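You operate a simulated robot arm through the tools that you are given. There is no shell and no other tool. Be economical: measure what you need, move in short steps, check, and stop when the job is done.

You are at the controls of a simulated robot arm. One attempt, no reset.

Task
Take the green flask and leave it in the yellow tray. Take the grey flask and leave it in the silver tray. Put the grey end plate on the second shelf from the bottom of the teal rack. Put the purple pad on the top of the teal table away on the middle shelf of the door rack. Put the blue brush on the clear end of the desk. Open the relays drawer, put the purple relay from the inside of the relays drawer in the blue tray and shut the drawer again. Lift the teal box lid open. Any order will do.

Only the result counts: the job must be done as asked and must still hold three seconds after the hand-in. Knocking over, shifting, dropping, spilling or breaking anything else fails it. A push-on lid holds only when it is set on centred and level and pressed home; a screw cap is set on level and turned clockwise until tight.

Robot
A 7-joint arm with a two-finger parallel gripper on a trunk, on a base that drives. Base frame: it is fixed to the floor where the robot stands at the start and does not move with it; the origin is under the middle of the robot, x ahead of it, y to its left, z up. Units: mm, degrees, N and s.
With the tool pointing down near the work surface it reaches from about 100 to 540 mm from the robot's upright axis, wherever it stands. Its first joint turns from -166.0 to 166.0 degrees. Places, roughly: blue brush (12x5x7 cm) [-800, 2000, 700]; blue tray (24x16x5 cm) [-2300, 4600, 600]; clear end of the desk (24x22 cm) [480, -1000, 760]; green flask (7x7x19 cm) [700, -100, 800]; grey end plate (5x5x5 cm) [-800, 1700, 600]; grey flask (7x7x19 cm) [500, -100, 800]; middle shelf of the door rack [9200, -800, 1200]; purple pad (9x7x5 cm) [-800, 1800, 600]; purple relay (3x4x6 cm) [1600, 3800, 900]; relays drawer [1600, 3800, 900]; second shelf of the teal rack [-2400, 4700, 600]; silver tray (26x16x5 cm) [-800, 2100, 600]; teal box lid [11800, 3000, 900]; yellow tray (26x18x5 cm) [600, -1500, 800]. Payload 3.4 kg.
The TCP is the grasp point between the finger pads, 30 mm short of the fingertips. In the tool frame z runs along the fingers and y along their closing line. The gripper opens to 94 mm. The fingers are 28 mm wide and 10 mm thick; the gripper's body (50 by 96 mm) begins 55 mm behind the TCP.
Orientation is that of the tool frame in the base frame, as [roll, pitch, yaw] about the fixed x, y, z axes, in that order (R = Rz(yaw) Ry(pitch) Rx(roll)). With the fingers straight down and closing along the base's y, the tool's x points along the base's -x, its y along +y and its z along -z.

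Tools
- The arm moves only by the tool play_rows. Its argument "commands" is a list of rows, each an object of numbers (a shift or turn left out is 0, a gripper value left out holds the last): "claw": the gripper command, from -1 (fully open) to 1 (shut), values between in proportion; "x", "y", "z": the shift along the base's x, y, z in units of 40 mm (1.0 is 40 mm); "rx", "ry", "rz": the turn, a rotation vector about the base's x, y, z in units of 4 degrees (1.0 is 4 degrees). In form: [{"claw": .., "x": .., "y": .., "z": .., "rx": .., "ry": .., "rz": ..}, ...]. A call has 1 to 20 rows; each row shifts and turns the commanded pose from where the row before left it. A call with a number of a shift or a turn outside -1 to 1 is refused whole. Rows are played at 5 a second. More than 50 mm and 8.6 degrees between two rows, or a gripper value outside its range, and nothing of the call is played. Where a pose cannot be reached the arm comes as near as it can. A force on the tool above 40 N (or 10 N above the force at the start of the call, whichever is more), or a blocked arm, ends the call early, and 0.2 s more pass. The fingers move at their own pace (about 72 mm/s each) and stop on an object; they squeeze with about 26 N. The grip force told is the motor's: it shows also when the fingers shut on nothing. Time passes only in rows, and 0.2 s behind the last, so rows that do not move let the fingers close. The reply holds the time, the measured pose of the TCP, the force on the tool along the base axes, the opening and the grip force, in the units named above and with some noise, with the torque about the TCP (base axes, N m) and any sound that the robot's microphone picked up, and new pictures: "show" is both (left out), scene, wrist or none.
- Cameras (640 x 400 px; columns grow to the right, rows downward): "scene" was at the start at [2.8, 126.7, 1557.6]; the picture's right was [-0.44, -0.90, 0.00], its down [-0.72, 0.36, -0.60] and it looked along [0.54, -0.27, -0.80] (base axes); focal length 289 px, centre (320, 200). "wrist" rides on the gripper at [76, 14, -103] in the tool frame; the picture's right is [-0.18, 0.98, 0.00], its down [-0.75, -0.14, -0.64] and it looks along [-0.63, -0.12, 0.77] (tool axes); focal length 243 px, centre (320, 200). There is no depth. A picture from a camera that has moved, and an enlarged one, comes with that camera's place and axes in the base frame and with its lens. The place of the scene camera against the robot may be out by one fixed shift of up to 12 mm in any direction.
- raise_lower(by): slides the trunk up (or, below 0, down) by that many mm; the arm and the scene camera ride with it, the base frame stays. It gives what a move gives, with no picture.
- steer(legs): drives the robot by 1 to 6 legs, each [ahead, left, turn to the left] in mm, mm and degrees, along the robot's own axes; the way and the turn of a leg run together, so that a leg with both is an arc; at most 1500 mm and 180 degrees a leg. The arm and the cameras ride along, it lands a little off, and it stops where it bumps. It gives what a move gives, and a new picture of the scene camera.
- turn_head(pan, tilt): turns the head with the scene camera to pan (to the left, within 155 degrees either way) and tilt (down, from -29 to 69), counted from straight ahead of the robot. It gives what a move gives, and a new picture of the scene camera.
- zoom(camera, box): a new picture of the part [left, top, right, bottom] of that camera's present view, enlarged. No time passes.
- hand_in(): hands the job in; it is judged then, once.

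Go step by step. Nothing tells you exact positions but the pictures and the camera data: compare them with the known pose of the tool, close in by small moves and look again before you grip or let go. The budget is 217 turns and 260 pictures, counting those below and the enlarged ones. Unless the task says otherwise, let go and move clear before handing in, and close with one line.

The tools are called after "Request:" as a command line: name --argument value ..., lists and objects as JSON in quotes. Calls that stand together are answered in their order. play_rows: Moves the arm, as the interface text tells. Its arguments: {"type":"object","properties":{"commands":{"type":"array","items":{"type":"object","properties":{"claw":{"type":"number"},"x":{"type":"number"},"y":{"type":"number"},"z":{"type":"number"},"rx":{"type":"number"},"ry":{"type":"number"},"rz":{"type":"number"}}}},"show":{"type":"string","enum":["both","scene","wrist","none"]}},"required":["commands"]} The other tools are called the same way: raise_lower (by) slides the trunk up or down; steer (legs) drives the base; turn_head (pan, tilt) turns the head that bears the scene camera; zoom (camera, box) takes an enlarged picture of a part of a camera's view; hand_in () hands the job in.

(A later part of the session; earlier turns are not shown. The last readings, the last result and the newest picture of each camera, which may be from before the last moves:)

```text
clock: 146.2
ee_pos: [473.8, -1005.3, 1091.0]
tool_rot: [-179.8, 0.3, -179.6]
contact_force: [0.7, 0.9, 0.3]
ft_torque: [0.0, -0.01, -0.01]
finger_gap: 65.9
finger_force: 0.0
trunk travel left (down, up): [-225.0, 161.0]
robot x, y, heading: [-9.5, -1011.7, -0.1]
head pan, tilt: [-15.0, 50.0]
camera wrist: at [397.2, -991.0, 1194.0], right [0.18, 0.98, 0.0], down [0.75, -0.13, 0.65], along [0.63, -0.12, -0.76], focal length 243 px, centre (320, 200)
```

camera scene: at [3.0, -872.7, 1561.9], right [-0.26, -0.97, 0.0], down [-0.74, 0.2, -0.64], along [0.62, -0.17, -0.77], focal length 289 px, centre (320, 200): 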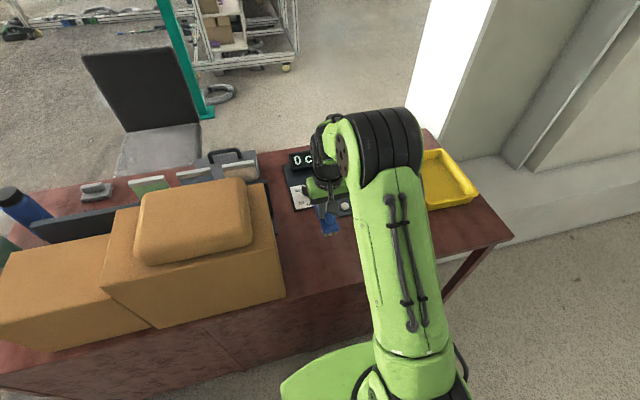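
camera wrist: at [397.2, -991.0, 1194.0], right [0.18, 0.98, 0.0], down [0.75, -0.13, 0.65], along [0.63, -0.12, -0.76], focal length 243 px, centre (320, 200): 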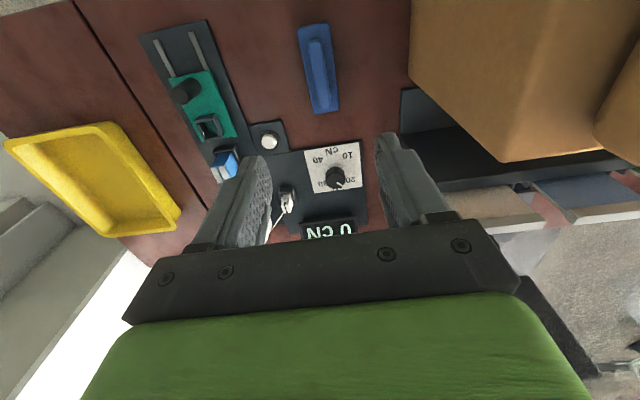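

Brush is down on the clear end. Next the green flask: back off, move left, come forward again.

Request:
steer --legs '[[-450, 0, 0], [0, 930, 0], [460, 0, 0]]'

Request:
turn_head --pan -35 --tilt 60

```text
clock: 155.7
ee_pos: [487.4, -87.9, 1090.9]
tool_rot: [-179.8, 0.2, -179.9]
contact_force: [0.0, -0.7, 0.3]
ft_torque: [-0.05, 0.02, 0.0]
finger_gap: 65.5
finger_force: 0.1
trunk travel left (down, up): [-225.0, 161.0]
robot x, y, heading: [3.6, -92.9, -0.1]
head pan, tilt: [-15.0, 50.0]
camera scene: at [16.4, 48.5, 1561.9], right [-0.26, -0.96, 0.0], down [-0.74, 0.2, -0.64], along [0.62, -0.17, -0.77], focal length 289 px, centre (320, 200)
```

scene: 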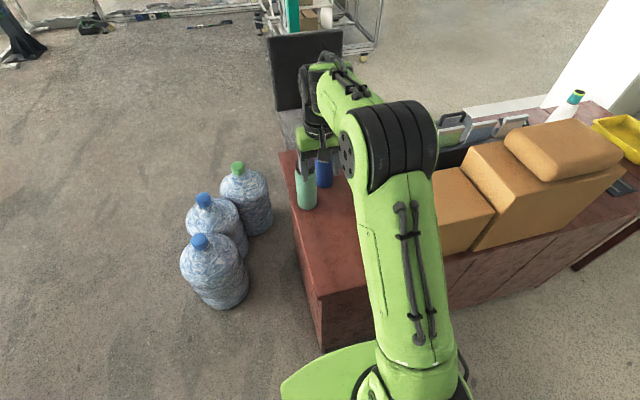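

```text
clock: 156.6
ee_pos: [487.7, -87.2, 1090.9]
tool_rot: [-179.8, 0.2, 180.0]
contact_force: [-1.2, 0.3, 0.5]
ft_torque: [0.02, -0.01, -0.04]
finger_gap: 65.7
finger_force: 0.0
trunk travel left (down, up): [-225.0, 161.0]
robot x, y, heading: [4.6, -90.7, -0.2]
head pan, tilt: [-35.0, 60.0]
camera scene: at [-4.3, 30.3, 1549.4], right [-0.58, -0.82, 0.0], down [-0.71, 0.5, -0.5], along [0.41, -0.29, -0.87], focal length 289 px, centre (320, 200)
```

scene: 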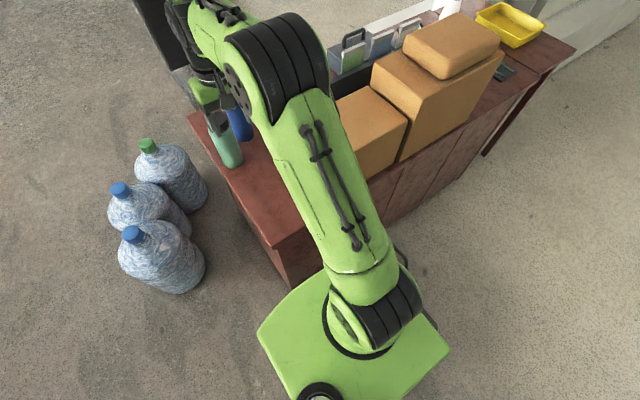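

Request:
play_rows --commands '[{"ry": -1, "x": 0.1, "claw": -1}, {"ry": -1, "x": 0.1}, {"ry": -1, "x": 0.1}, {"ry": -1, "x": 0.1}, {"ry": -1, "x": 0.1}, {"ry": -1, "x": 0.1}, {"ry": -1, "x": 0.1}, {"ry": -1, "x": 0.1}, {"ry": -1, "x": 0.1}, {"ry": -1, "x": 0.1}, {"ry": -1}, {"ry": -1}, {"ry": -1}, {"ry": -1}, {"ry": -1, "z": -0.3}, {"z": -1}, {"z": -1}, {"z": -1}]'

```text
clock: 160.3
ee_pos: [525.3, -88.8, 958.8]
tool_rot: [-179.8, 60.1, -179.9]
contact_force: [-0.4, -0.2, 0.0]
ft_torque: [0.0, -0.01, 0.01]
finger_gap: 94.1
finger_force: 0.0
trunk travel left (down, up): [-225.0, 161.0]
robot x, y, heading: [5.4, -92.3, -0.5]
head pan, tilt: [-35.0, 60.0]
camera scene: at [-3.2, 30.2, 1549.4], right [-0.58, -0.82, 0.0], down [-0.71, 0.5, -0.5], along [0.41, -0.29, -0.87], focal length 289 px, centre (320, 200)
camera wrist: at [397.9, -74.4, 943.8], right [0.09, 0.98, 0.16], down [-0.18, -0.14, 0.97], along [0.98, -0.12, 0.17], focal length 243 px, centre (320, 200)
```

scene: 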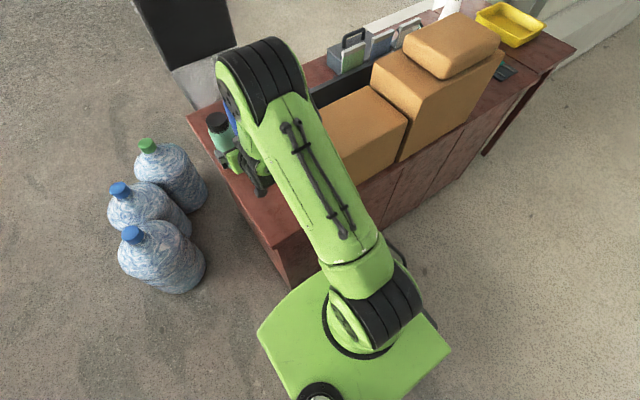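
wrist: 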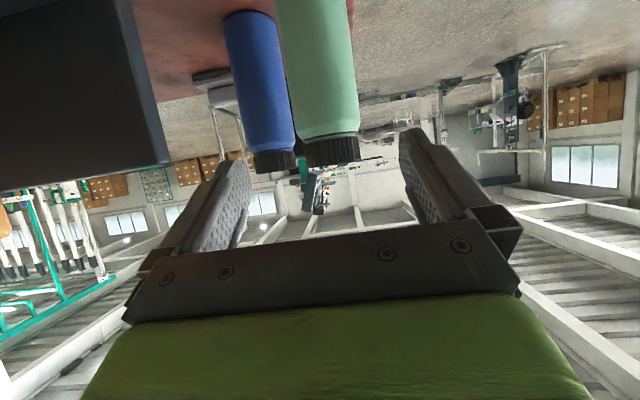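

Request:
play_rows --commands '[{"z": -0.9}, {"z": -0.95}, {"x": 0.8, "y": 0.06}, {"x": 0.8}, {"x": 0.8}, {"x": 0.85}]'

```text
clock: 161.8
ee_pos: [656.4, -85.0, 883.0]
tool_rot: [-179.7, 60.1, -179.9]
contact_force: [0.3, 0.2, 0.2]
ft_torque: [0.05, -0.01, -0.01]
finger_gap: 93.9
finger_force: 0.1
trunk travel left (down, up): [-225.0, 161.0]
robot x, y, heading: [7.1, -90.5, -0.2]
head pan, tilt: [-35.0, 60.0]
camera scene: at [-3.8, 30.2, 1549.4], right [-0.58, -0.82, 0.0], down [-0.71, 0.5, -0.5], along [0.41, -0.29, -0.87], focal length 289 px, centre (320, 200)
camera wrist: at [530.4, -69.2, 868.0], right [0.09, 0.98, 0.16], down [-0.18, -0.14, 0.97], along [0.98, -0.12, 0.17], focal length 243 px, centre (320, 200)
```

scene: 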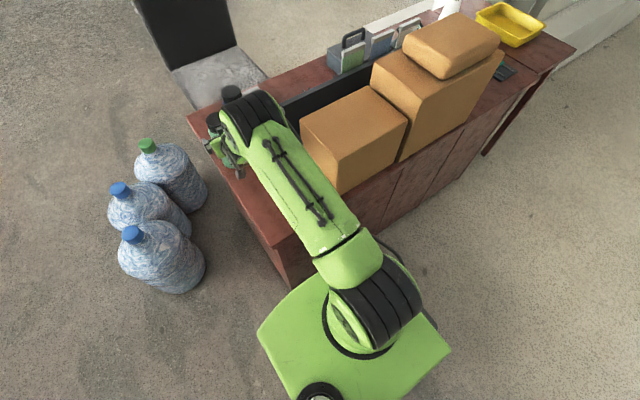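
wrist: 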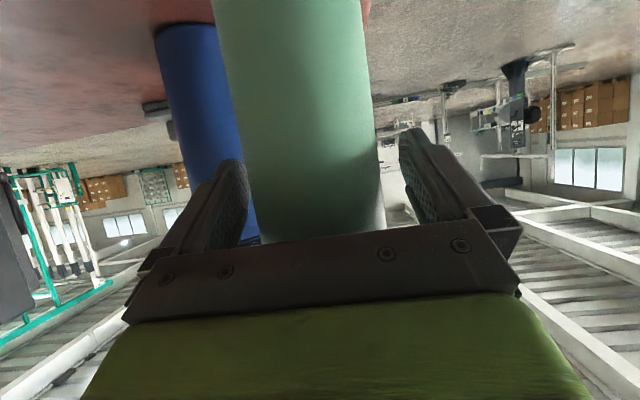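

Request:
play_rows --commands '[{"y": -0.12}, {"claw": 1}, {"claw": 1}, {"claw": 1}, {"claw": 1}, {"z": 0.5}, {"z": 1}, {"z": 1}, {"z": 1}, {"z": 1}, {"z": 0.7, "x": -0.3}, {"x": -1}, {"x": -1}]'

```text
clock: 164.6
ee_pos: [563.2, -91.0, 1094.8]
tool_rot: [-179.8, 60.3, -179.9]
contact_force: [-0.3, -1.0, -2.4]
ft_torque: [0.0, 0.0, 0.04]
finger_gap: 71.7
finger_force: 26.4
trunk travel left (down, up): [-225.0, 161.0]
robot x, y, heading: [5.1, -89.2, -0.1]
head pan, tilt: [-35.0, 60.0]
camera scene: at [-5.7, 30.1, 1549.4], right [-0.58, -0.82, 0.0], down [-0.71, 0.5, -0.5], along [0.41, -0.29, -0.87], focal length 289 px, centre (320, 200)
camera wrist: at [435.8, -75.3, 1080.2], right [0.09, 0.98, 0.16], down [-0.18, -0.14, 0.97], along [0.98, -0.12, 0.17], focal length 243 px, centre (320, 200)
```

scene: 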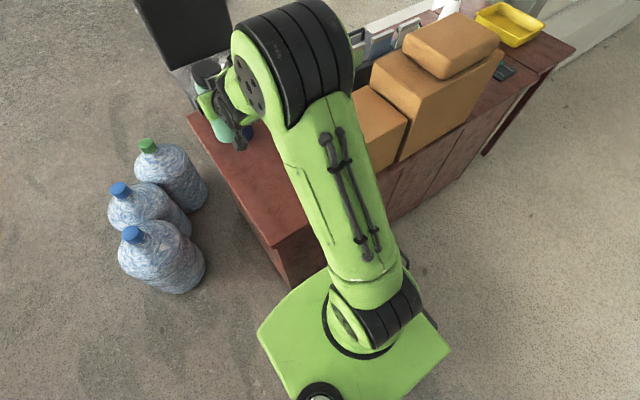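
wrist: 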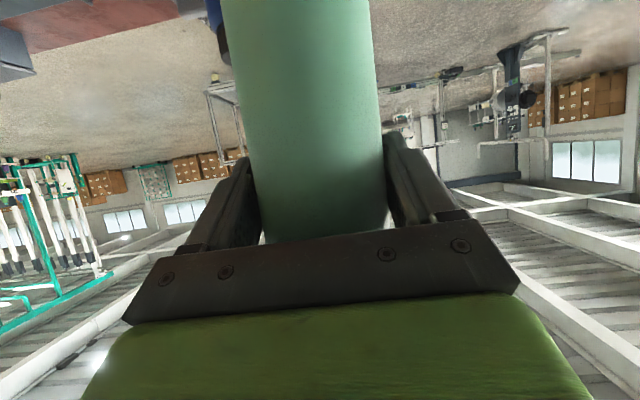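

Request:
steer --legs '[[-600, 0, 0], [0, -1400, 0], [400, 0, 0]]'

Request:
turn_head --pan 10 --tilt 50

```text
clock: 176.6
ee_pos: [358.6, -1517.0, 1093.3]
tool_rot: [-179.8, 60.1, 178.8]
contact_force: [-0.4, 0.4, -3.1]
ft_torque: [-0.01, 0.01, -0.03]
finger_gap: 72.0
finger_force: 25.2
trunk travel left (down, up): [-225.0, 161.0]
robot x, y, heading: [-203.3, -1503.2, -1.7]
head pan, tilt: [-35.0, 60.0]
camera scene: at [-206.3, -1384.2, 1549.4], right [-0.59, -0.8, 0.0], down [-0.7, 0.52, -0.5], along [0.4, -0.3, -0.87], focal length 289 px, centre (320, 200)
```

scene: 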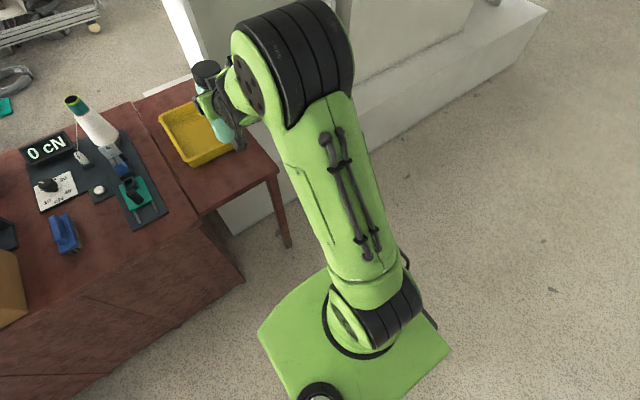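

```text
clock: 177.7
ee_pos: [358.7, -1517.1, 1094.2]
tool_rot: [-179.8, 60.2, 178.9]
contact_force: [-0.1, -0.4, -2.1]
ft_torque: [0.01, -0.02, 0.02]
finger_gap: 71.6
finger_force: 25.9
trunk travel left (down, up): [-225.0, 161.0]
robot x, y, heading: [-197.6, -1506.1, -1.4]
head pan, tilt: [10.0, 50.0]
camera scene: at [-184.9, -1333.3, 1561.9], right [0.15, -0.99, 0.0], down [-0.76, -0.11, -0.64], along [0.64, 0.09, -0.77], focal length 289 px, centre (320, 200)
```

scene: 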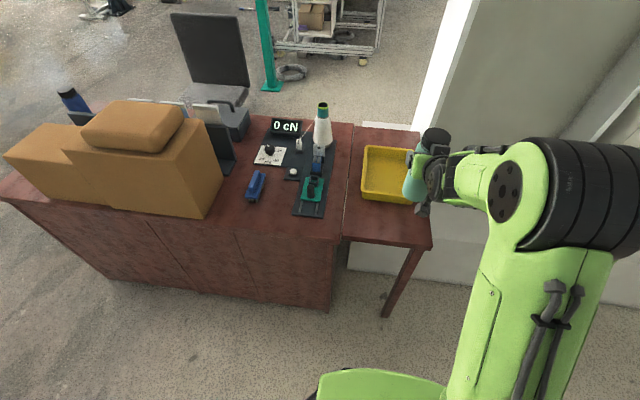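

Request:
steer --legs '[[205, 15, 1.5]]'

Request:
turn_head --pan -5 --tilt 60

```text
clock: 179.4
ee_pos: [567.0, -1488.6, 1094.1]
tool_rot: [-179.9, 60.0, -179.7]
contact_force: [1.0, -1.1, -3.7]
ft_torque: [0.0, -0.01, 0.02]
finger_gap: 71.5
finger_force: 26.1
trunk travel left (down, up): [-225.0, 161.0]
robot x, y, heading: [10.4, -1494.7, -0.1]
head pan, tilt: [10.0, 50.0]
camera scene: at [20.4, -1319.8, 1561.9], right [0.17, -0.98, 0.0], down [-0.76, -0.13, -0.64], along [0.63, 0.11, -0.77], focal length 289 px, centre (320, 200)
```

scene: 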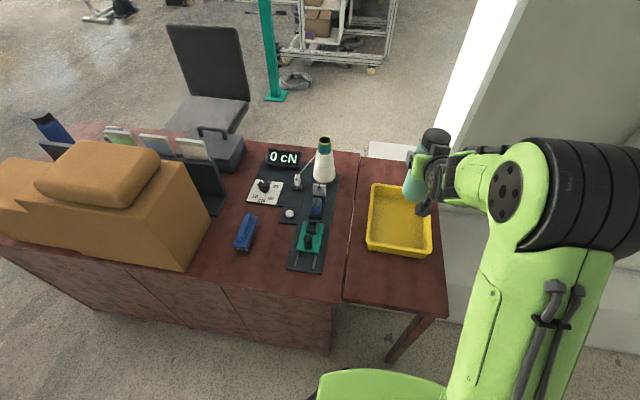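

```text
clock: 180.1
ee_pos: [566.9, -1490.0, 1094.6]
tool_rot: [-179.8, 60.3, -179.7]
contact_force: [0.0, 0.1, -2.8]
ft_torque: [0.0, -0.02, -0.01]
finger_gap: 71.7
finger_force: 25.9
trunk travel left (down, up): [-225.0, 161.0]
robot x, y, heading: [7.0, -1494.1, 0.3]
head pan, tilt: [-5.0, 60.0]
camera scene: at [9.3, -1339.1, 1549.4], right [-0.09, -1.0, 0.0], down [-0.86, 0.07, -0.5], along [0.5, -0.04, -0.87], focal length 289 px, centre (320, 200)
```

scene: 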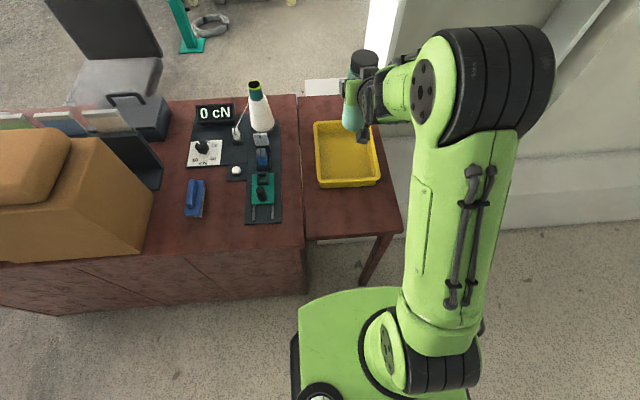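

Request:
play_rows --commands '[{"x": 0.6, "y": 0.15}, {"x": 0.6, "y": 0.15}, {"z": -1}, {"z": -1}, {"z": -1}, {"z": -0.8}]' --show "scene"

Request:
zoom --camera "scene" --box '[260, 80, 420, 190]'

```text
clock: 181.5
ee_pos: [616.5, -1476.4, 940.8]
tool_rot: [-179.8, 60.1, -179.7]
contact_force: [0.2, -0.4, -3.1]
ft_torque: [0.0, 0.0, 0.02]
finger_gap: 71.8
finger_force: 26.0
trunk travel left (down, up): [-225.0, 161.0]
robot x, y, heading: [5.8, -1493.3, 0.1]
head pan, tilt: [-5.0, 60.0]
camera scene: at [10.1, -1339.1, 1549.3], right [-0.09, -1.0, 0.0], down [-0.86, 0.07, -0.5], along [0.5, -0.04, -0.87], focal length 289 px, centre (320, 200)
```

scene: 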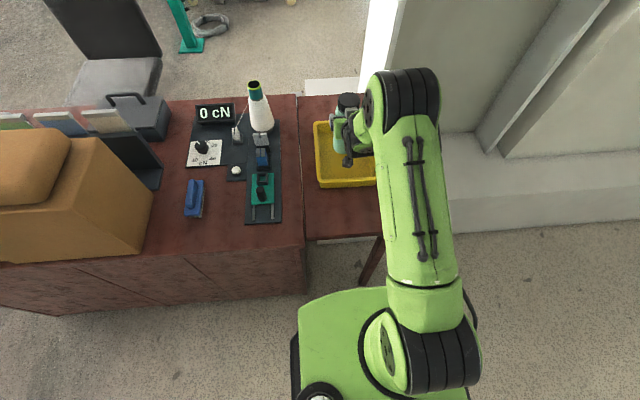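

```text
3.64 times, centred on (340, 135) of scene
camera zoom: at [10.1, -1339.1, 1549.3], right [-0.09, -1.0, 0.0], down [-0.86, 0.07, -0.5], along [0.5, -0.04, -0.87], focal length 1052 px, centre (247, 436)
```

zoom: 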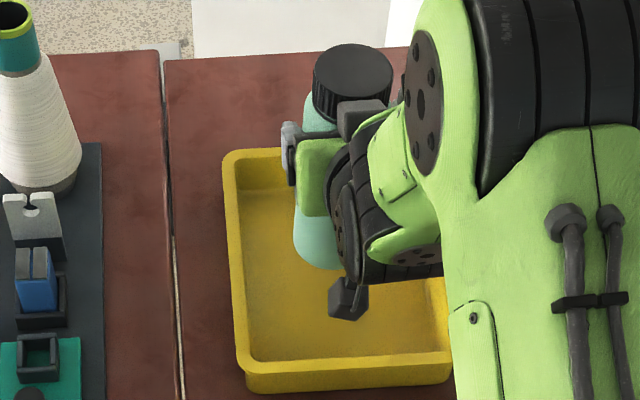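

Request:
play_rows --commands '[{"z": -0.7}, {"z": -0.3}, {"z": -0.1}, {"z": -0.08}, {"z": -0.06}]' --show "none"

```text
clock: 182.7
ee_pos: [614.9, -1477.5, 891.8]
tool_rot: [-179.8, 60.2, -179.6]
contact_force: [0.1, 0.7, -1.8]
ft_torque: [-0.04, 0.01, -0.02]
finger_gap: 71.8
finger_force: 26.2
trunk travel left (down, up): [-225.0, 161.0]
robot x, y, heading: [2.7, -1492.6, 0.3]
head pan, tilt: [-5.0, 60.0]
```

Request:
play_rows --commands '[{"z": -0.06}, {"z": -0.06}, {"z": -0.06}]' --show "none"

```text
clock: 183.5
ee_pos: [614.5, -1476.5, 887.9]
tool_rot: [-179.7, 60.6, -179.4]
contact_force: [-0.9, 0.1, 8.3]
ft_torque: [-0.32, 0.11, -0.02]
finger_gap: 71.4
finger_force: 26.3
trunk travel left (down, up): [-225.0, 161.0]
robot x, y, heading: [6.5, -1496.1, 0.0]
head pan, tilt: [-5.0, 60.0]
```

Bottomed out in the tray. Release, back off and up, then return the tool to pointing down.

Request:
play_rows --commands '[{"claw": -1}, {"claw": -1}, {"claw": -1}, {"x": -0.6, "z": 0.1}, {"x": -0.6, "z": 0.1}, {"x": -0.4, "z": 0.5}, {"z": 1}, {"z": 1}, {"z": 1}, {"z": 1}, {"x": 0.5, "z": 0.5}]'

```text
clock: 185.9
ee_pos: [571.2, -1477.9, 1091.7]
tool_rot: [-179.8, 60.1, -179.7]
contact_force: [0.1, 0.0, 0.0]
ft_torque: [0.0, 0.02, 0.01]
finger_gap: 94.3
finger_force: 0.1
trunk travel left (down, up): [-225.0, 161.0]
robot x, y, heading: [6.3, -1491.0, -0.2]
head pan, tilt: [-5.0, 60.0]
camera scene: at [10.1, -1339.3, 1549.4], right [-0.09, -1.0, 0.0], down [-0.86, 0.07, -0.5], along [0.5, -0.04, -0.87], focal length 289 px, centre (320, 200)
camera wrist: at [444.6, -1462.6, 1076.6], right [0.09, 0.98, 0.16], down [-0.18, -0.14, 0.97], along [0.98, -0.11, 0.17], focal length 243 px, centre (320, 200)
```

scene: 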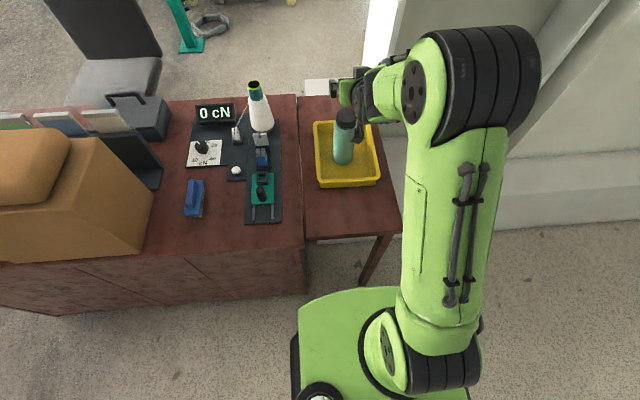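
wrist: 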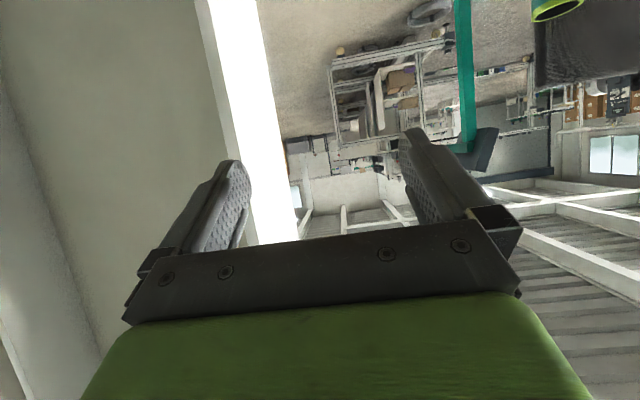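

Green flask is in the yellow tray. Tool back to vertical, then drive to the table for the end plate.

Request:
play_rows --commands '[{"ry": 1}, {"ry": 1}, {"ry": 1}, {"ry": 1}, {"ry": 1, "x": -0.3}, {"ry": 1, "x": -0.3}, {"ry": 1, "x": -0.3}, {"ry": 1, "x": -0.3}, {"ry": 1, "x": -0.3}, {"ry": 1, "x": -0.3}, {"ry": 1, "x": -0.3}, {"ry": 1, "x": -0.3}, {"ry": 1, "x": -0.3}, {"ry": 1, "x": -0.3}, {"ry": 1, "x": -0.3}]' --show "none"

Request:
steer --legs '[[-1400, 0, 0], [0, 1500, 0], [0, 1500, 0], [0, 180, 0]]'

```text
clock: 189.1
ee_pos: [436.5, -1477.5, 1093.7]
tool_rot: [179.8, 0.2, -179.7]
contact_force: [0.0, -0.2, -0.7]
ft_torque: [0.03, 0.02, 0.01]
finger_gap: 94.1
finger_force: 0.0
trunk travel left (down, up): [-225.0, 161.0]
robot x, y, heading: [8.9, -1492.6, 0.2]
head pan, tilt: [-5.0, 60.0]
```

```text
clock: 211.3
ee_pos: [-1013.8, 1707.0, 1093.4]
tool_rot: [179.9, 0.2, -178.9]
contact_force: [-0.1, -0.4, -0.9]
ft_torque: [-0.02, -0.02, 0.0]
finger_gap: 93.9
finger_force: 0.1
trunk travel left (down, up): [-225.0, 161.0]
robot x, y, heading: [-1442.2, 1679.3, 1.0]
head pan, tilt: [-5.0, 60.0]
camera scene: at [-1443.2, 1838.7, 1549.2], right [-0.07, -1.0, 0.0], down [-0.86, 0.06, -0.5], along [0.5, -0.04, -0.87], focal length 289 px, centre (320, 200)
```

scene: 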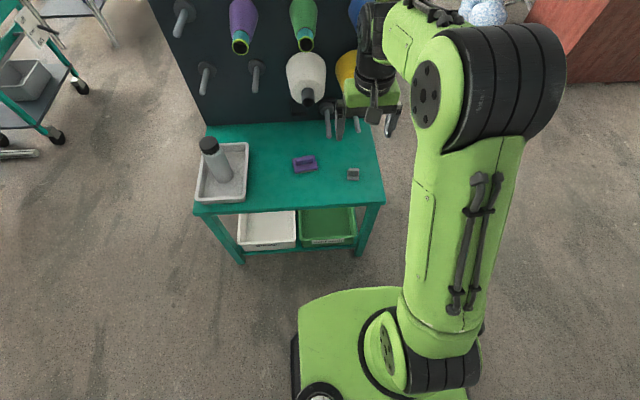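

Request:
steer --legs '[[140, 0, -1]]'

Request:
play_rows --commands '[{"z": -1, "y": -0.5}, {"z": -1, "y": -0.4}, {"z": -1}, {"z": -1}]' --show "wrist"

```text
clock: 212.7
ee_pos: [-874.2, 1698.6, 1092.2]
tool_rot: [179.9, 0.1, 179.9]
contact_force: [0.5, 0.5, -0.8]
ft_torque: [0.03, 0.04, 0.02]
finger_gap: 93.8
finger_force: 0.1
trunk travel left (down, up): [-225.0, 161.0]
robot x, y, heading: [-1306.6, 1684.2, -0.1]
head pan, tilt: [-5.0, 60.0]
camera scene: at [-1301.2, 1837.8, 1549.4], right [-0.09, -1.0, 0.0], down [-0.86, 0.08, -0.5], along [0.5, -0.04, -0.87], focal length 289 px, centre (320, 200)
```

scene: 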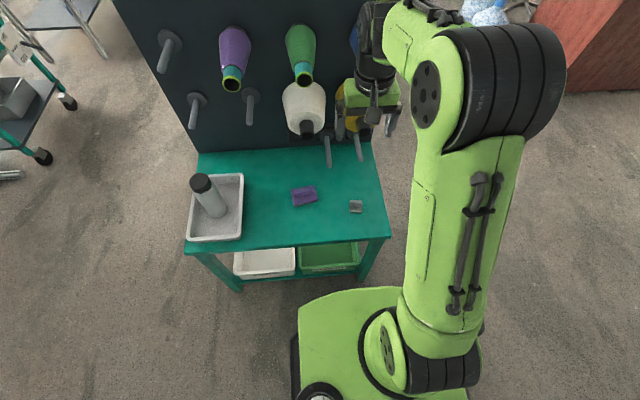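

```text
clock: 213.7
ee_pos: [-874.7, 1662.3, 931.5]
tool_rot: [179.9, 0.2, 180.0]
contact_force: [0.7, 0.8, 0.0]
ft_torque: [0.02, 0.01, -0.01]
finger_gap: 94.1
finger_force: 0.0
trunk travel left (down, up): [-225.0, 161.0]
robot x, y, heading: [-1308.4, 1683.3, -0.2]
head pan, tilt: [-5.0, 60.0]
camera wrist: at [-950.9, 1677.2, 1034.5], right [0.18, 0.98, 0.0], down [0.75, -0.14, 0.64], along [0.63, -0.12, -0.76], focal length 243 px, centre (320, 200)
```

wrist: 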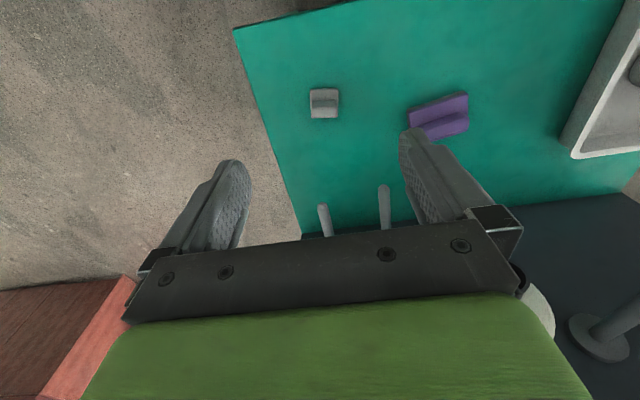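

Request:
turn_head --pan 108 --tilt 15

Request:
zoom --camera "scene" --box '[240, 130, 440, 280]'

```text
clock: 215.6
ee_pos: [-874.5, 1662.0, 932.4]
tool_rot: [179.8, 0.2, -180.0]
contact_force: [0.2, -0.5, -0.3]
ft_torque: [0.03, 0.04, 0.01]
finger_gap: 94.0
finger_force: 0.1
trunk travel left (down, up): [-225.0, 161.0]
robot x, y, heading: [-1305.4, 1686.7, -0.0]
head pan, tilt: [108.0, 15.0]
camera scene: at [-1398.1, 1932.6, 1615.7], right [0.95, 0.31, 0.0], down [0.08, -0.25, -0.97], along [-0.3, 0.92, -0.26], focal length 289 px, centre (320, 200)
```

scene: 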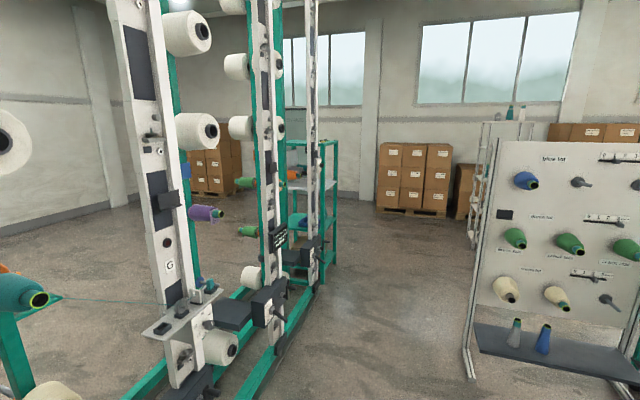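

```text
2.67 times, centred on (340, 205) of scene
camera zoom: at [-1398.1, 1932.6, 1615.7], right [0.95, 0.31, 0.0], down [0.08, -0.25, -0.97], along [-0.3, 0.92, -0.26], focal length 771 px, centre (267, 187)
```

zoom: 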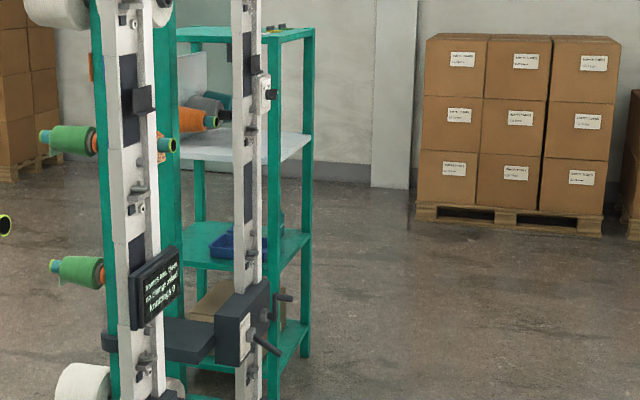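

Request:
zoom --camera "wrist" --box '[284, 70, 484, 195]'

```text
3.20 times, centred on (384, 132) of wrist
camera zoom: at [-951.5, 1677.6, 1035.3], right [0.18, 0.98, 0.0], down [0.75, -0.14, 0.64], along [0.63, -0.12, -0.76], focal length 776 px, centre (115, 416)
```

zoom: 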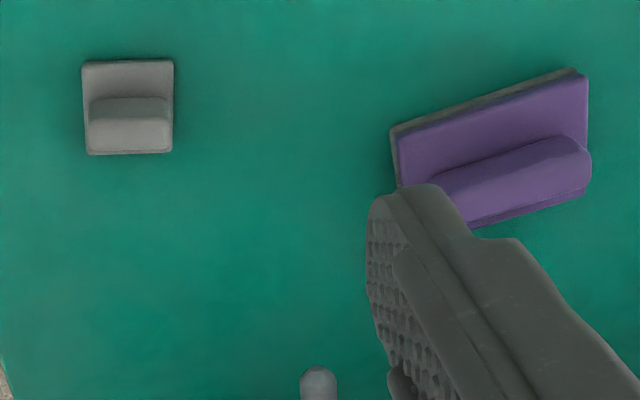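

I'll pick plate and pad from the table's near end (facing +y) so a tilted tool can pinch their ribs. Raise the arm and drive there.

Request:
play_rows --commands '[{"z": 1}, {"z": 1}, {"z": 1}, {"z": 1}]' --show "none"

Request:
steer --legs '[[-100, 0, 0], [0, -720, 0], [0, 0, 90], [0, -550, 0]]'

Request:
turn_head --pan 0 --tilt 50

```text
clock: 216.6
ee_pos: [-875.6, 1663.8, 1093.8]
tool_rot: [179.8, 0.2, 179.9]
contact_force: [-0.3, -0.1, -0.8]
ft_torque: [0.01, 0.01, -0.01]
finger_gap: 93.8
finger_force: 0.0
trunk travel left (down, up): [-225.0, 161.0]
robot x, y, heading: [-1308.9, 1683.9, -0.3]
head pan, tilt: [108.0, 15.0]
```

```text
clock: 227.9
ee_pos: [-821.5, 1371.4, 1093.2]
tool_rot: [179.7, 0.2, -91.1]
contact_force: [-0.1, -0.2, -0.2]
ft_torque: [0.02, 0.01, 0.0]
finger_gap: 94.0
finger_force: 0.1
trunk travel left (down, up): [-225.0, 161.0]
robot x, y, heading: [-849.5, 936.5, 88.9]
head pan, tilt: [108.0, 15.0]
camera scene: at [-1096.8, 865.7, 1615.8], right [-0.29, 0.96, 0.0], down [0.25, 0.07, -0.97], along [-0.93, -0.28, -0.26], focal length 289 px, centre (320, 200)
```

scene: 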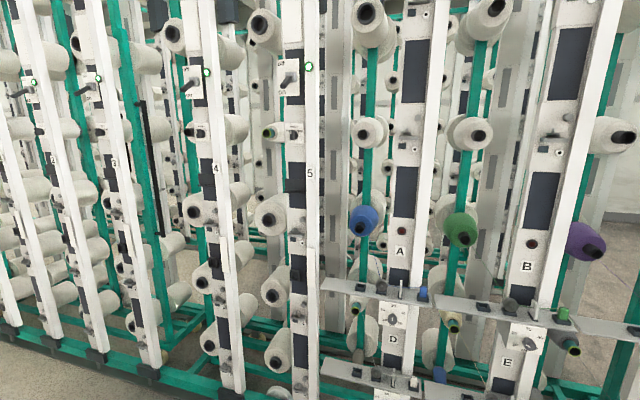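

```text
clock: 229.8
ee_pos: [-822.1, 1372.2, 1092.8]
tool_rot: [180.0, 0.2, -91.1]
contact_force: [-0.6, 0.5, -0.1]
ft_torque: [-0.01, 0.0, 0.0]
finger_gap: 93.9
finger_force: 0.1
trunk travel left (down, up): [-225.0, 161.0]
robot x, y, heading: [-850.6, 942.0, 88.9]
head pan, tilt: [0.0, 50.0]
camera scene: at [-1006.6, 969.6, 1562.0], right [1.0, -0.02, 0.0], down [-0.02, -0.77, -0.64], along [0.01, 0.64, -0.77], focal length 289 px, centre (320, 200)
```

scene: 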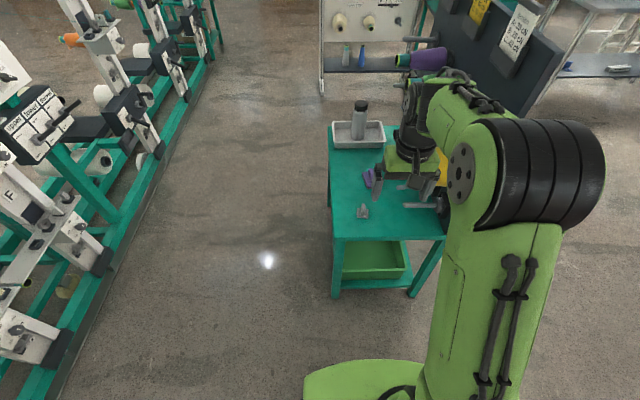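

Request:
steer --legs '[[180, 0, 1.1]]'

Request:
raise_lower --by -200

Request:
play_rows --commands '[{"rx": 1, "y": 0.1}, {"rx": 1, "y": 0.1}, {"rx": 1, "y": 0.1}, {"rx": 1, "y": 0.1}, {"rx": 1, "y": 0.1}, {"rx": 1, "y": 0.1}, {"rx": 1, "y": 0.1}, {"rx": 1, "y": 0.1}, {"rx": 1}, {"rx": 1}, {"rx": 1}, {"rx": 0.25}]'

```text
clock: 231.3
ee_pos: [-827.6, 1554.9, 1093.1]
tool_rot: [179.9, 0.1, -90.2]
contact_force: [-0.3, 0.2, -0.3]
ft_torque: [-0.03, -0.04, -0.02]
finger_gap: 94.0
finger_force: 0.0
trunk travel left (down, up): [-225.0, 161.0]
robot x, y, heading: [-852.7, 1119.8, 89.6]
head pan, tilt: [0.0, 50.0]
camera scene: at [-1004.5, 1150.1, 1561.9], right [1.0, -0.01, 0.0], down [0.0, -0.77, -0.64], along [0.0, 0.64, -0.77], focal length 289 px, centre (320, 200)
```

scene: 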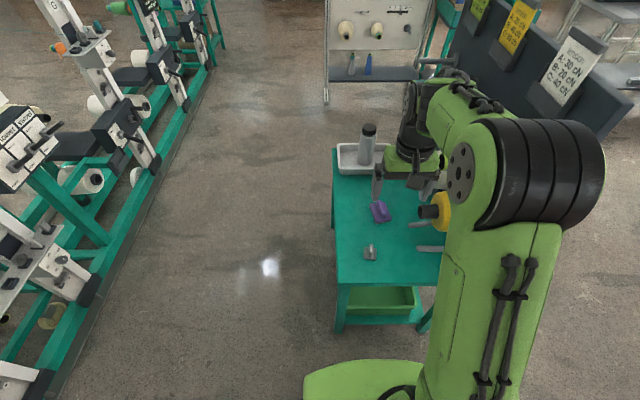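

```text
clock: 233.5
ee_pos: [-826.8, 1554.8, 893.6]
tool_rot: [180.0, 0.2, -90.2]
contact_force: [0.1, -0.4, 0.8]
ft_torque: [-0.01, 0.03, -0.03]
finger_gap: 94.2
finger_force: 0.0
trunk travel left (down, up): [-25.0, 361.0]
robot x, y, heading: [-849.1, 1122.7, 89.8]
head pan, tilt: [0.0, 50.0]
```

```text
clock: 236.1
ee_pos: [-826.8, 1586.2, 893.4]
tool_rot: [179.8, 45.2, -90.2]
contact_force: [0.5, -0.8, 0.9]
ft_torque: [0.02, -0.01, -0.02]
finger_gap: 93.9
finger_force: 0.2
trunk travel left (down, up): [-25.0, 361.0]
robot x, y, heading: [-848.8, 1121.7, 89.5]
head pan, tilt: [0.0, 50.0]
camera scene: at [-1004.5, 1148.4, 1361.7], right [1.0, -0.01, 0.0], down [0.0, -0.77, -0.64], along [0.0, 0.64, -0.77], focal length 289 px, centre (320, 200)
camera wrist: at [-840.3, 1460.6, 912.0], right [-0.98, 0.13, 0.13], down [0.14, 0.07, 0.99], along [0.12, 0.99, -0.09], focal length 243 px, centre (320, 200)
```

scene: 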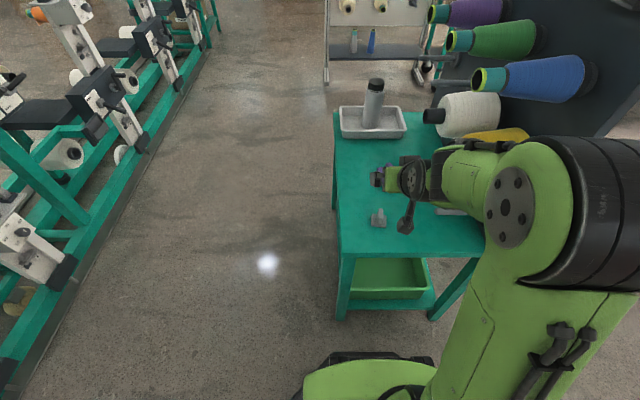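
wrist: 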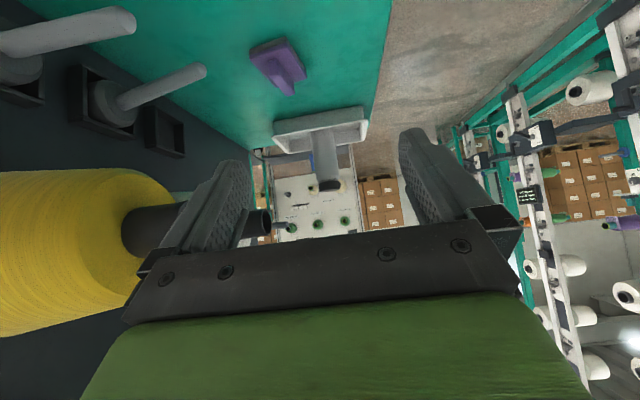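

Request:
play_rows --commands '[{"z": -1, "y": -0.3}, {"z": -1, "y": -0.3}, {"z": -1}, {"z": -1}]'

```text
clock: 237.1
ee_pos: [-825.2, 1562.8, 733.7]
tool_rot: [179.6, 45.2, -90.1]
contact_force: [-0.2, 0.1, -0.3]
ft_torque: [0.02, 0.0, 0.0]
finger_gap: 93.9
finger_force: 0.0
trunk travel left (down, up): [-25.0, 361.0]
robot x, y, heading: [-849.1, 1124.4, 89.9]
head pan, tilt: [0.0, 50.0]
camera scene: at [-1004.4, 1148.8, 1361.7], right [1.0, -0.01, 0.0], down [0.0, -0.77, -0.64], along [0.0, 0.64, -0.77], focal length 289 px, centre (320, 200)
camera wrist: at [-839.6, 1436.9, 752.1], right [-0.98, 0.13, 0.13], down [0.14, 0.08, 0.99], along [0.12, 0.99, -0.09], focal length 243 px, centre (320, 200)
```

scene: 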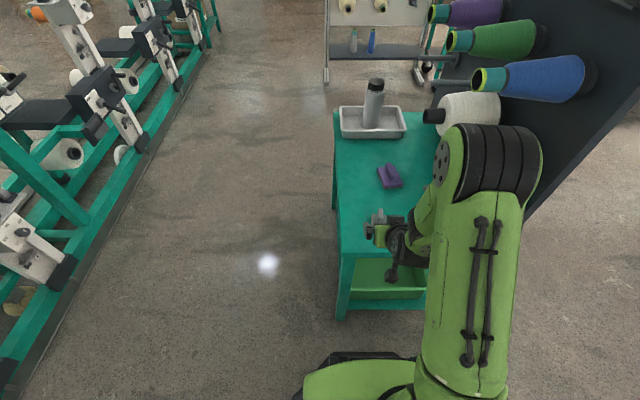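
wrist: 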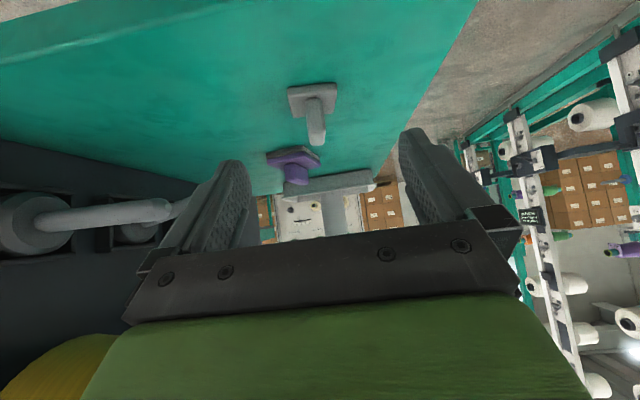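

Request:
zoom --camera "wrist" --box '[240, 60, 400, 160]'

```text
4.00 times, centred on (320, 110) of wrist
camera zoom: at [-839.6, 1436.9, 752.1], right [-0.98, 0.13, 0.13], down [0.14, 0.08, 0.99], along [0.12, 0.99, -0.09], focal length 970 px, centre (320, 560)
```

zoom: 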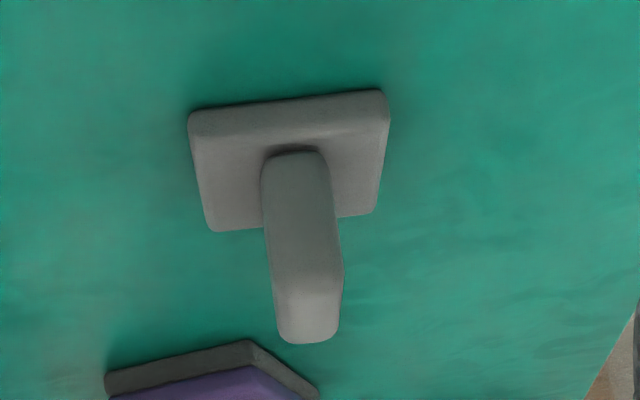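

Request:
play_rows --commands '[{"y": 0.7, "x": 0.17}, {"y": 0.7}, {"y": 0.73}, {"z": -0.7}, {"z": -0.4}]' --show "both"

```text
clock: 238.3
ee_pos: [-821.3, 1648.1, 690.2]
tool_rot: [179.6, 45.2, -90.1]
contact_force: [0.7, -0.6, 0.7]
ft_torque: [-0.01, 0.01, 0.01]
finger_gap: 94.0
finger_force: 0.0
trunk travel left (down, up): [-25.0, 361.0]
robot x, y, heading: [-849.9, 1120.7, 89.6]
head pan, tilt: [0.0, 50.0]
camera scene: at [-1004.5, 1148.5, 1361.7], right [1.0, -0.01, 0.0], down [0.0, -0.77, -0.64], along [0.0, 0.64, -0.77], focal length 289 px, centre (320, 200)
camera wrist: at [-835.7, 1521.7, 708.6], right [-0.98, 0.13, 0.13], down [0.14, 0.08, 0.99], along [0.12, 0.99, -0.09], focal length 243 px, centre (320, 200)
```

scene: 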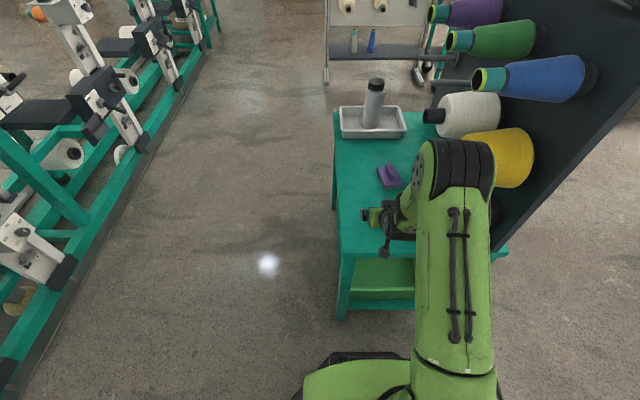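
wrist: 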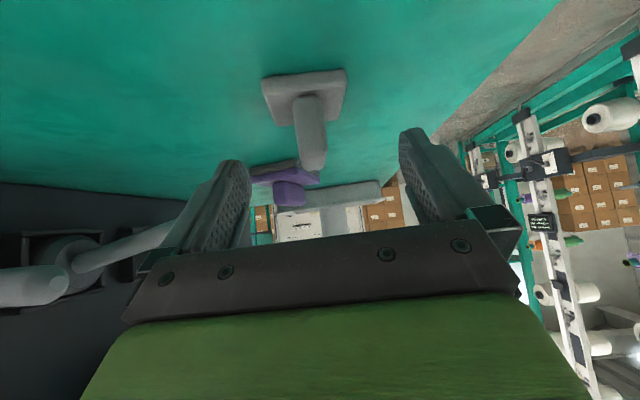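

Request:
play_rows --commands '[{"z": -0.15}, {"z": -0.17}, {"claw": 1}, {"claw": 1}, {"claw": 1}, {"claw": 1}, {"claw": 1}]' --show "wrist"

```text
clock: 239.9
ee_pos: [-819.8, 1647.1, 677.0]
tool_rot: [179.6, 45.3, -90.3]
contact_force: [0.3, 0.6, -1.0]
ft_torque: [-0.01, 0.0, 0.02]
finger_gap: 19.2
finger_force: 26.4
trunk travel left (down, up): [-25.0, 361.0]
robot x, y, heading: [-849.0, 1122.9, 89.6]
head pan, tilt: [0.0, 50.0]
camera wrist: at [-834.8, 1521.8, 695.5], right [-0.98, 0.13, 0.13], down [0.14, 0.08, 0.99], along [0.12, 0.99, -0.09], focal length 243 px, centre (320, 200)
```

wrist: 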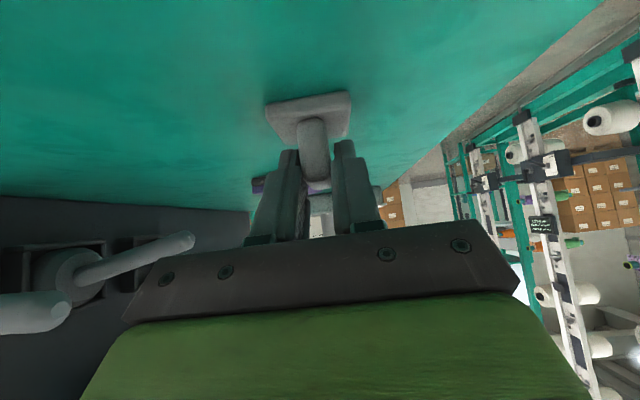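

Request:
play_rows --commands '[{"z": 0.5}, {"z": 0.5}, {"z": 1}, {"z": 1}, {"z": 1}]' --show "wrist"

```text
clock: 241.1
ee_pos: [-820.3, 1648.9, 837.0]
tool_rot: [179.6, 45.0, -90.1]
contact_force: [-0.6, 0.1, -0.6]
ft_torque: [-0.02, 0.0, -0.03]
finger_gap: 19.0
finger_force: 26.0
trunk travel left (down, up): [-25.0, 361.0]
robot x, y, heading: [-849.7, 1124.2, 89.8]
head pan, tilt: [0.0, 50.0]
camera wrist: at [-834.8, 1522.4, 855.4], right [-0.98, 0.13, 0.13], down [0.14, 0.08, 0.99], along [0.12, 0.99, -0.09], focal length 243 px, centre (320, 200)
```

wrist: 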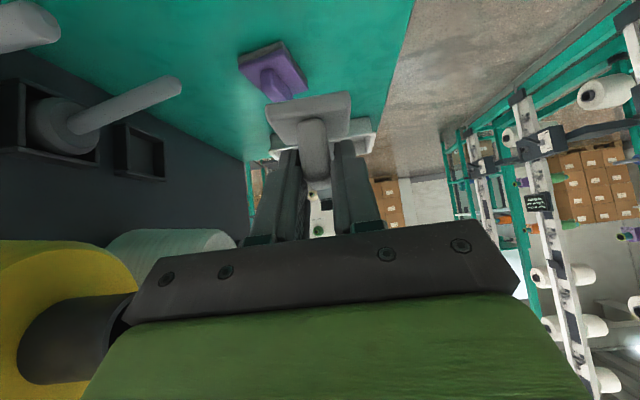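

Plate held. Back out and drive up the aisle toward the teal rack.

Request:
steer --legs '[[-350, 0, 0], [0, 620, 0], [1500, 0, 0], [1500, 0, 0]]'

Request:
turn_head --pan 45 --tilt 25

```text
clock: 260.4
ee_pos: [-1412.9, 4307.8, 836.1]
tool_rot: [179.7, 45.1, -89.8]
contact_force: [0.2, 0.2, -0.8]
ft_torque: [-0.03, -0.02, 0.02]
finger_gap: 19.2
finger_force: 25.8
trunk travel left (down, up): [-25.0, 361.0]
robot x, y, heading: [-1436.5, 3779.0, 90.2]
head pan, tilt: [0.0, 50.0]
camera scene: at [-1591.8, 3805.5, 1361.7], right [1.0, 0.0, 0.0], down [0.0, -0.77, -0.64], along [0.0, 0.64, -0.77], focal length 289 px, centre (320, 200)
```

scene: 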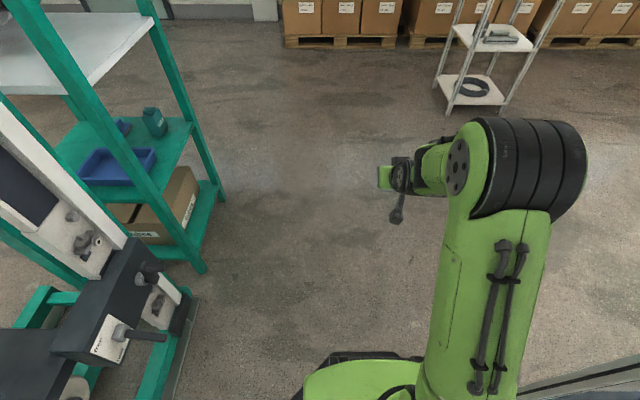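

```text
clock: 261.6
ee_pos: [-1412.7, 4307.3, 835.9]
tool_rot: [179.7, 45.2, -89.7]
contact_force: [0.2, -0.5, -0.5]
ft_torque: [-0.02, -0.03, 0.02]
finger_gap: 19.2
finger_force: 25.9
trunk travel left (down, up): [-25.0, 361.0]
robot x, y, heading: [-1437.5, 3781.2, 90.1]
head pan, tilt: [45.0, 25.0]
camera scene: at [-1656.9, 3793.4, 1399.1], right [0.7, 0.71, 0.0], down [0.3, -0.3, -0.91], along [-0.64, 0.64, -0.42], focal length 289 px, centre (320, 200)
```

scene: 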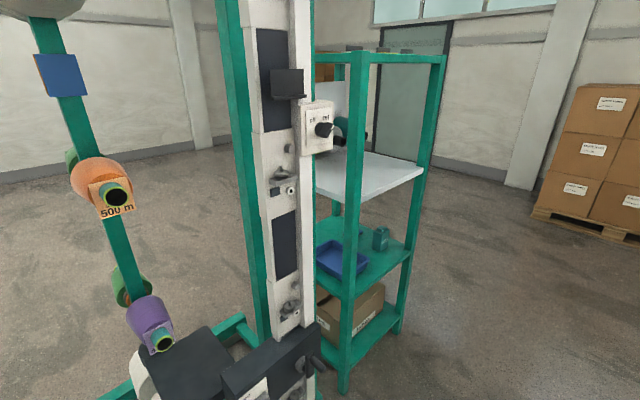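

The rack's second shelf is at z≈570 with blue tray near (-2354,4632), a canister near (-2289,4853); I'll place the plate between them at about y 4765.

Request:
steer --legs '[[960, 0, 0], [0, 0, 90], [150, 0, 0]]'

Request:
turn_head --pan -10 --tilt 40

```text
clock: 271.3
ee_pos: [-2121.8, 4751.7, 834.7]
tool_rot: [179.7, 45.2, 0.2]
contact_force: [0.0, 0.6, -0.4]
ft_torque: [-0.01, -0.01, 0.02]
finger_gap: 19.2
finger_force: 26.1
trunk travel left (down, up): [-25.0, 361.0]
robot x, y, heading: [-1595.8, 4725.7, -179.8]
head pan, tilt: [45.0, 25.0]
camera scene: at [-1604.4, 4517.4, 1399.2], right [-0.71, 0.7, 0.0], down [0.3, 0.3, -0.91], along [-0.64, -0.64, -0.42], focal length 289 px, centre (320, 200)
```

scene: 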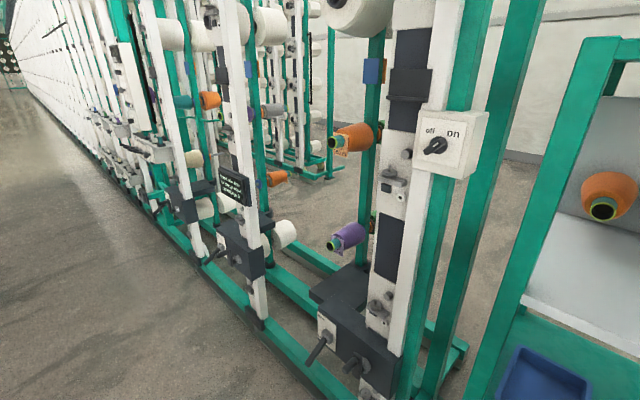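

```text
clock: 272.5
ee_pos: [-2122.3, 4751.0, 835.7]
tool_rot: [179.6, 45.2, 0.3]
contact_force: [0.4, 0.8, 0.1]
ft_torque: [-0.02, 0.01, 0.0]
finger_gap: 19.1
finger_force: 26.0
trunk travel left (down, up): [-25.0, 361.0]
robot x, y, heading: [-1592.0, 4723.0, -179.8]
head pan, tilt: [-10.0, 40.0]
camera scene: at [-1622.3, 4597.2, 1375.9], right [0.17, 0.99, 0.0], down [0.63, -0.11, -0.77], along [-0.76, 0.13, -0.64], focal length 289 px, centre (320, 200)
```

scene: 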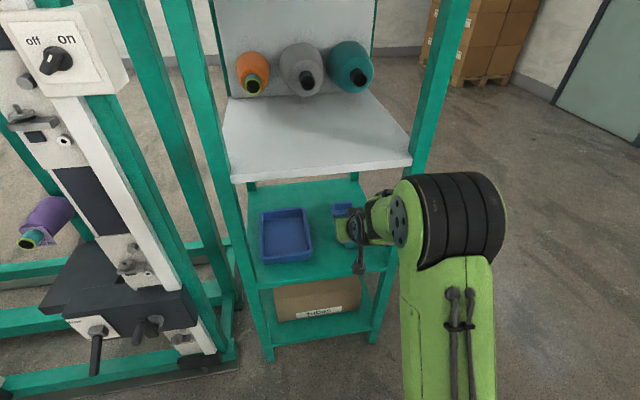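

Request:
play_rows --commands '[{"z": -1}, {"z": -1}, {"z": -1}, {"z": -1}, {"z": -0.7, "y": 0.1}]' --show "both"

```text
clock: 273.7
ee_pos: [-2120.1, 4755.5, 649.3]
tool_rot: [179.8, 45.2, 0.2]
contact_force: [0.1, 0.5, -0.6]
ft_torque: [0.0, -0.01, -0.06]
finger_gap: 19.3
finger_force: 26.1
trunk travel left (down, up): [-25.0, 361.0]
robot x, y, heading: [-1592.3, 4726.5, -179.9]
head pan, tilt: [-10.0, 40.0]
camera scene: at [-1622.5, 4597.3, 1375.9], right [0.17, 0.99, 0.0], down [0.63, -0.11, -0.77], along [-0.75, 0.13, -0.64], focal length 289 px, centre (320, 200)
camera wrist: at [-1993.7, 4743.4, 667.5], right [-0.12, -0.98, 0.13], down [-0.08, 0.14, 0.99], along [-0.99, 0.11, -0.09], focal length 243 px, centre (320, 200)
```

scene: 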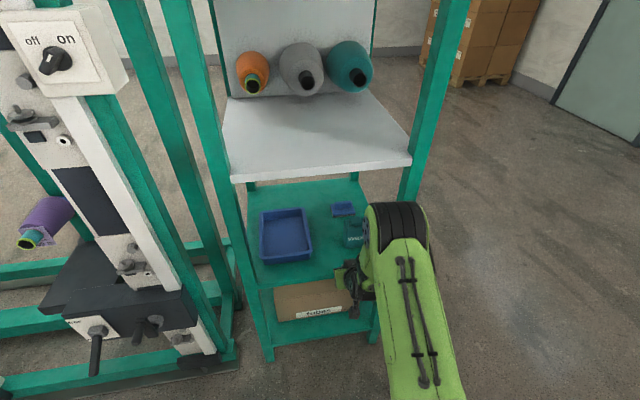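
wrist: 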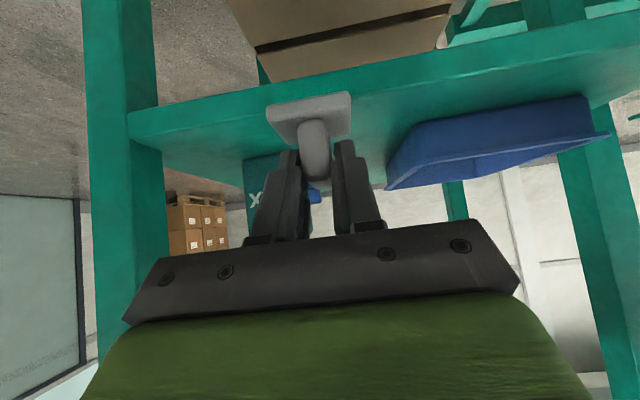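

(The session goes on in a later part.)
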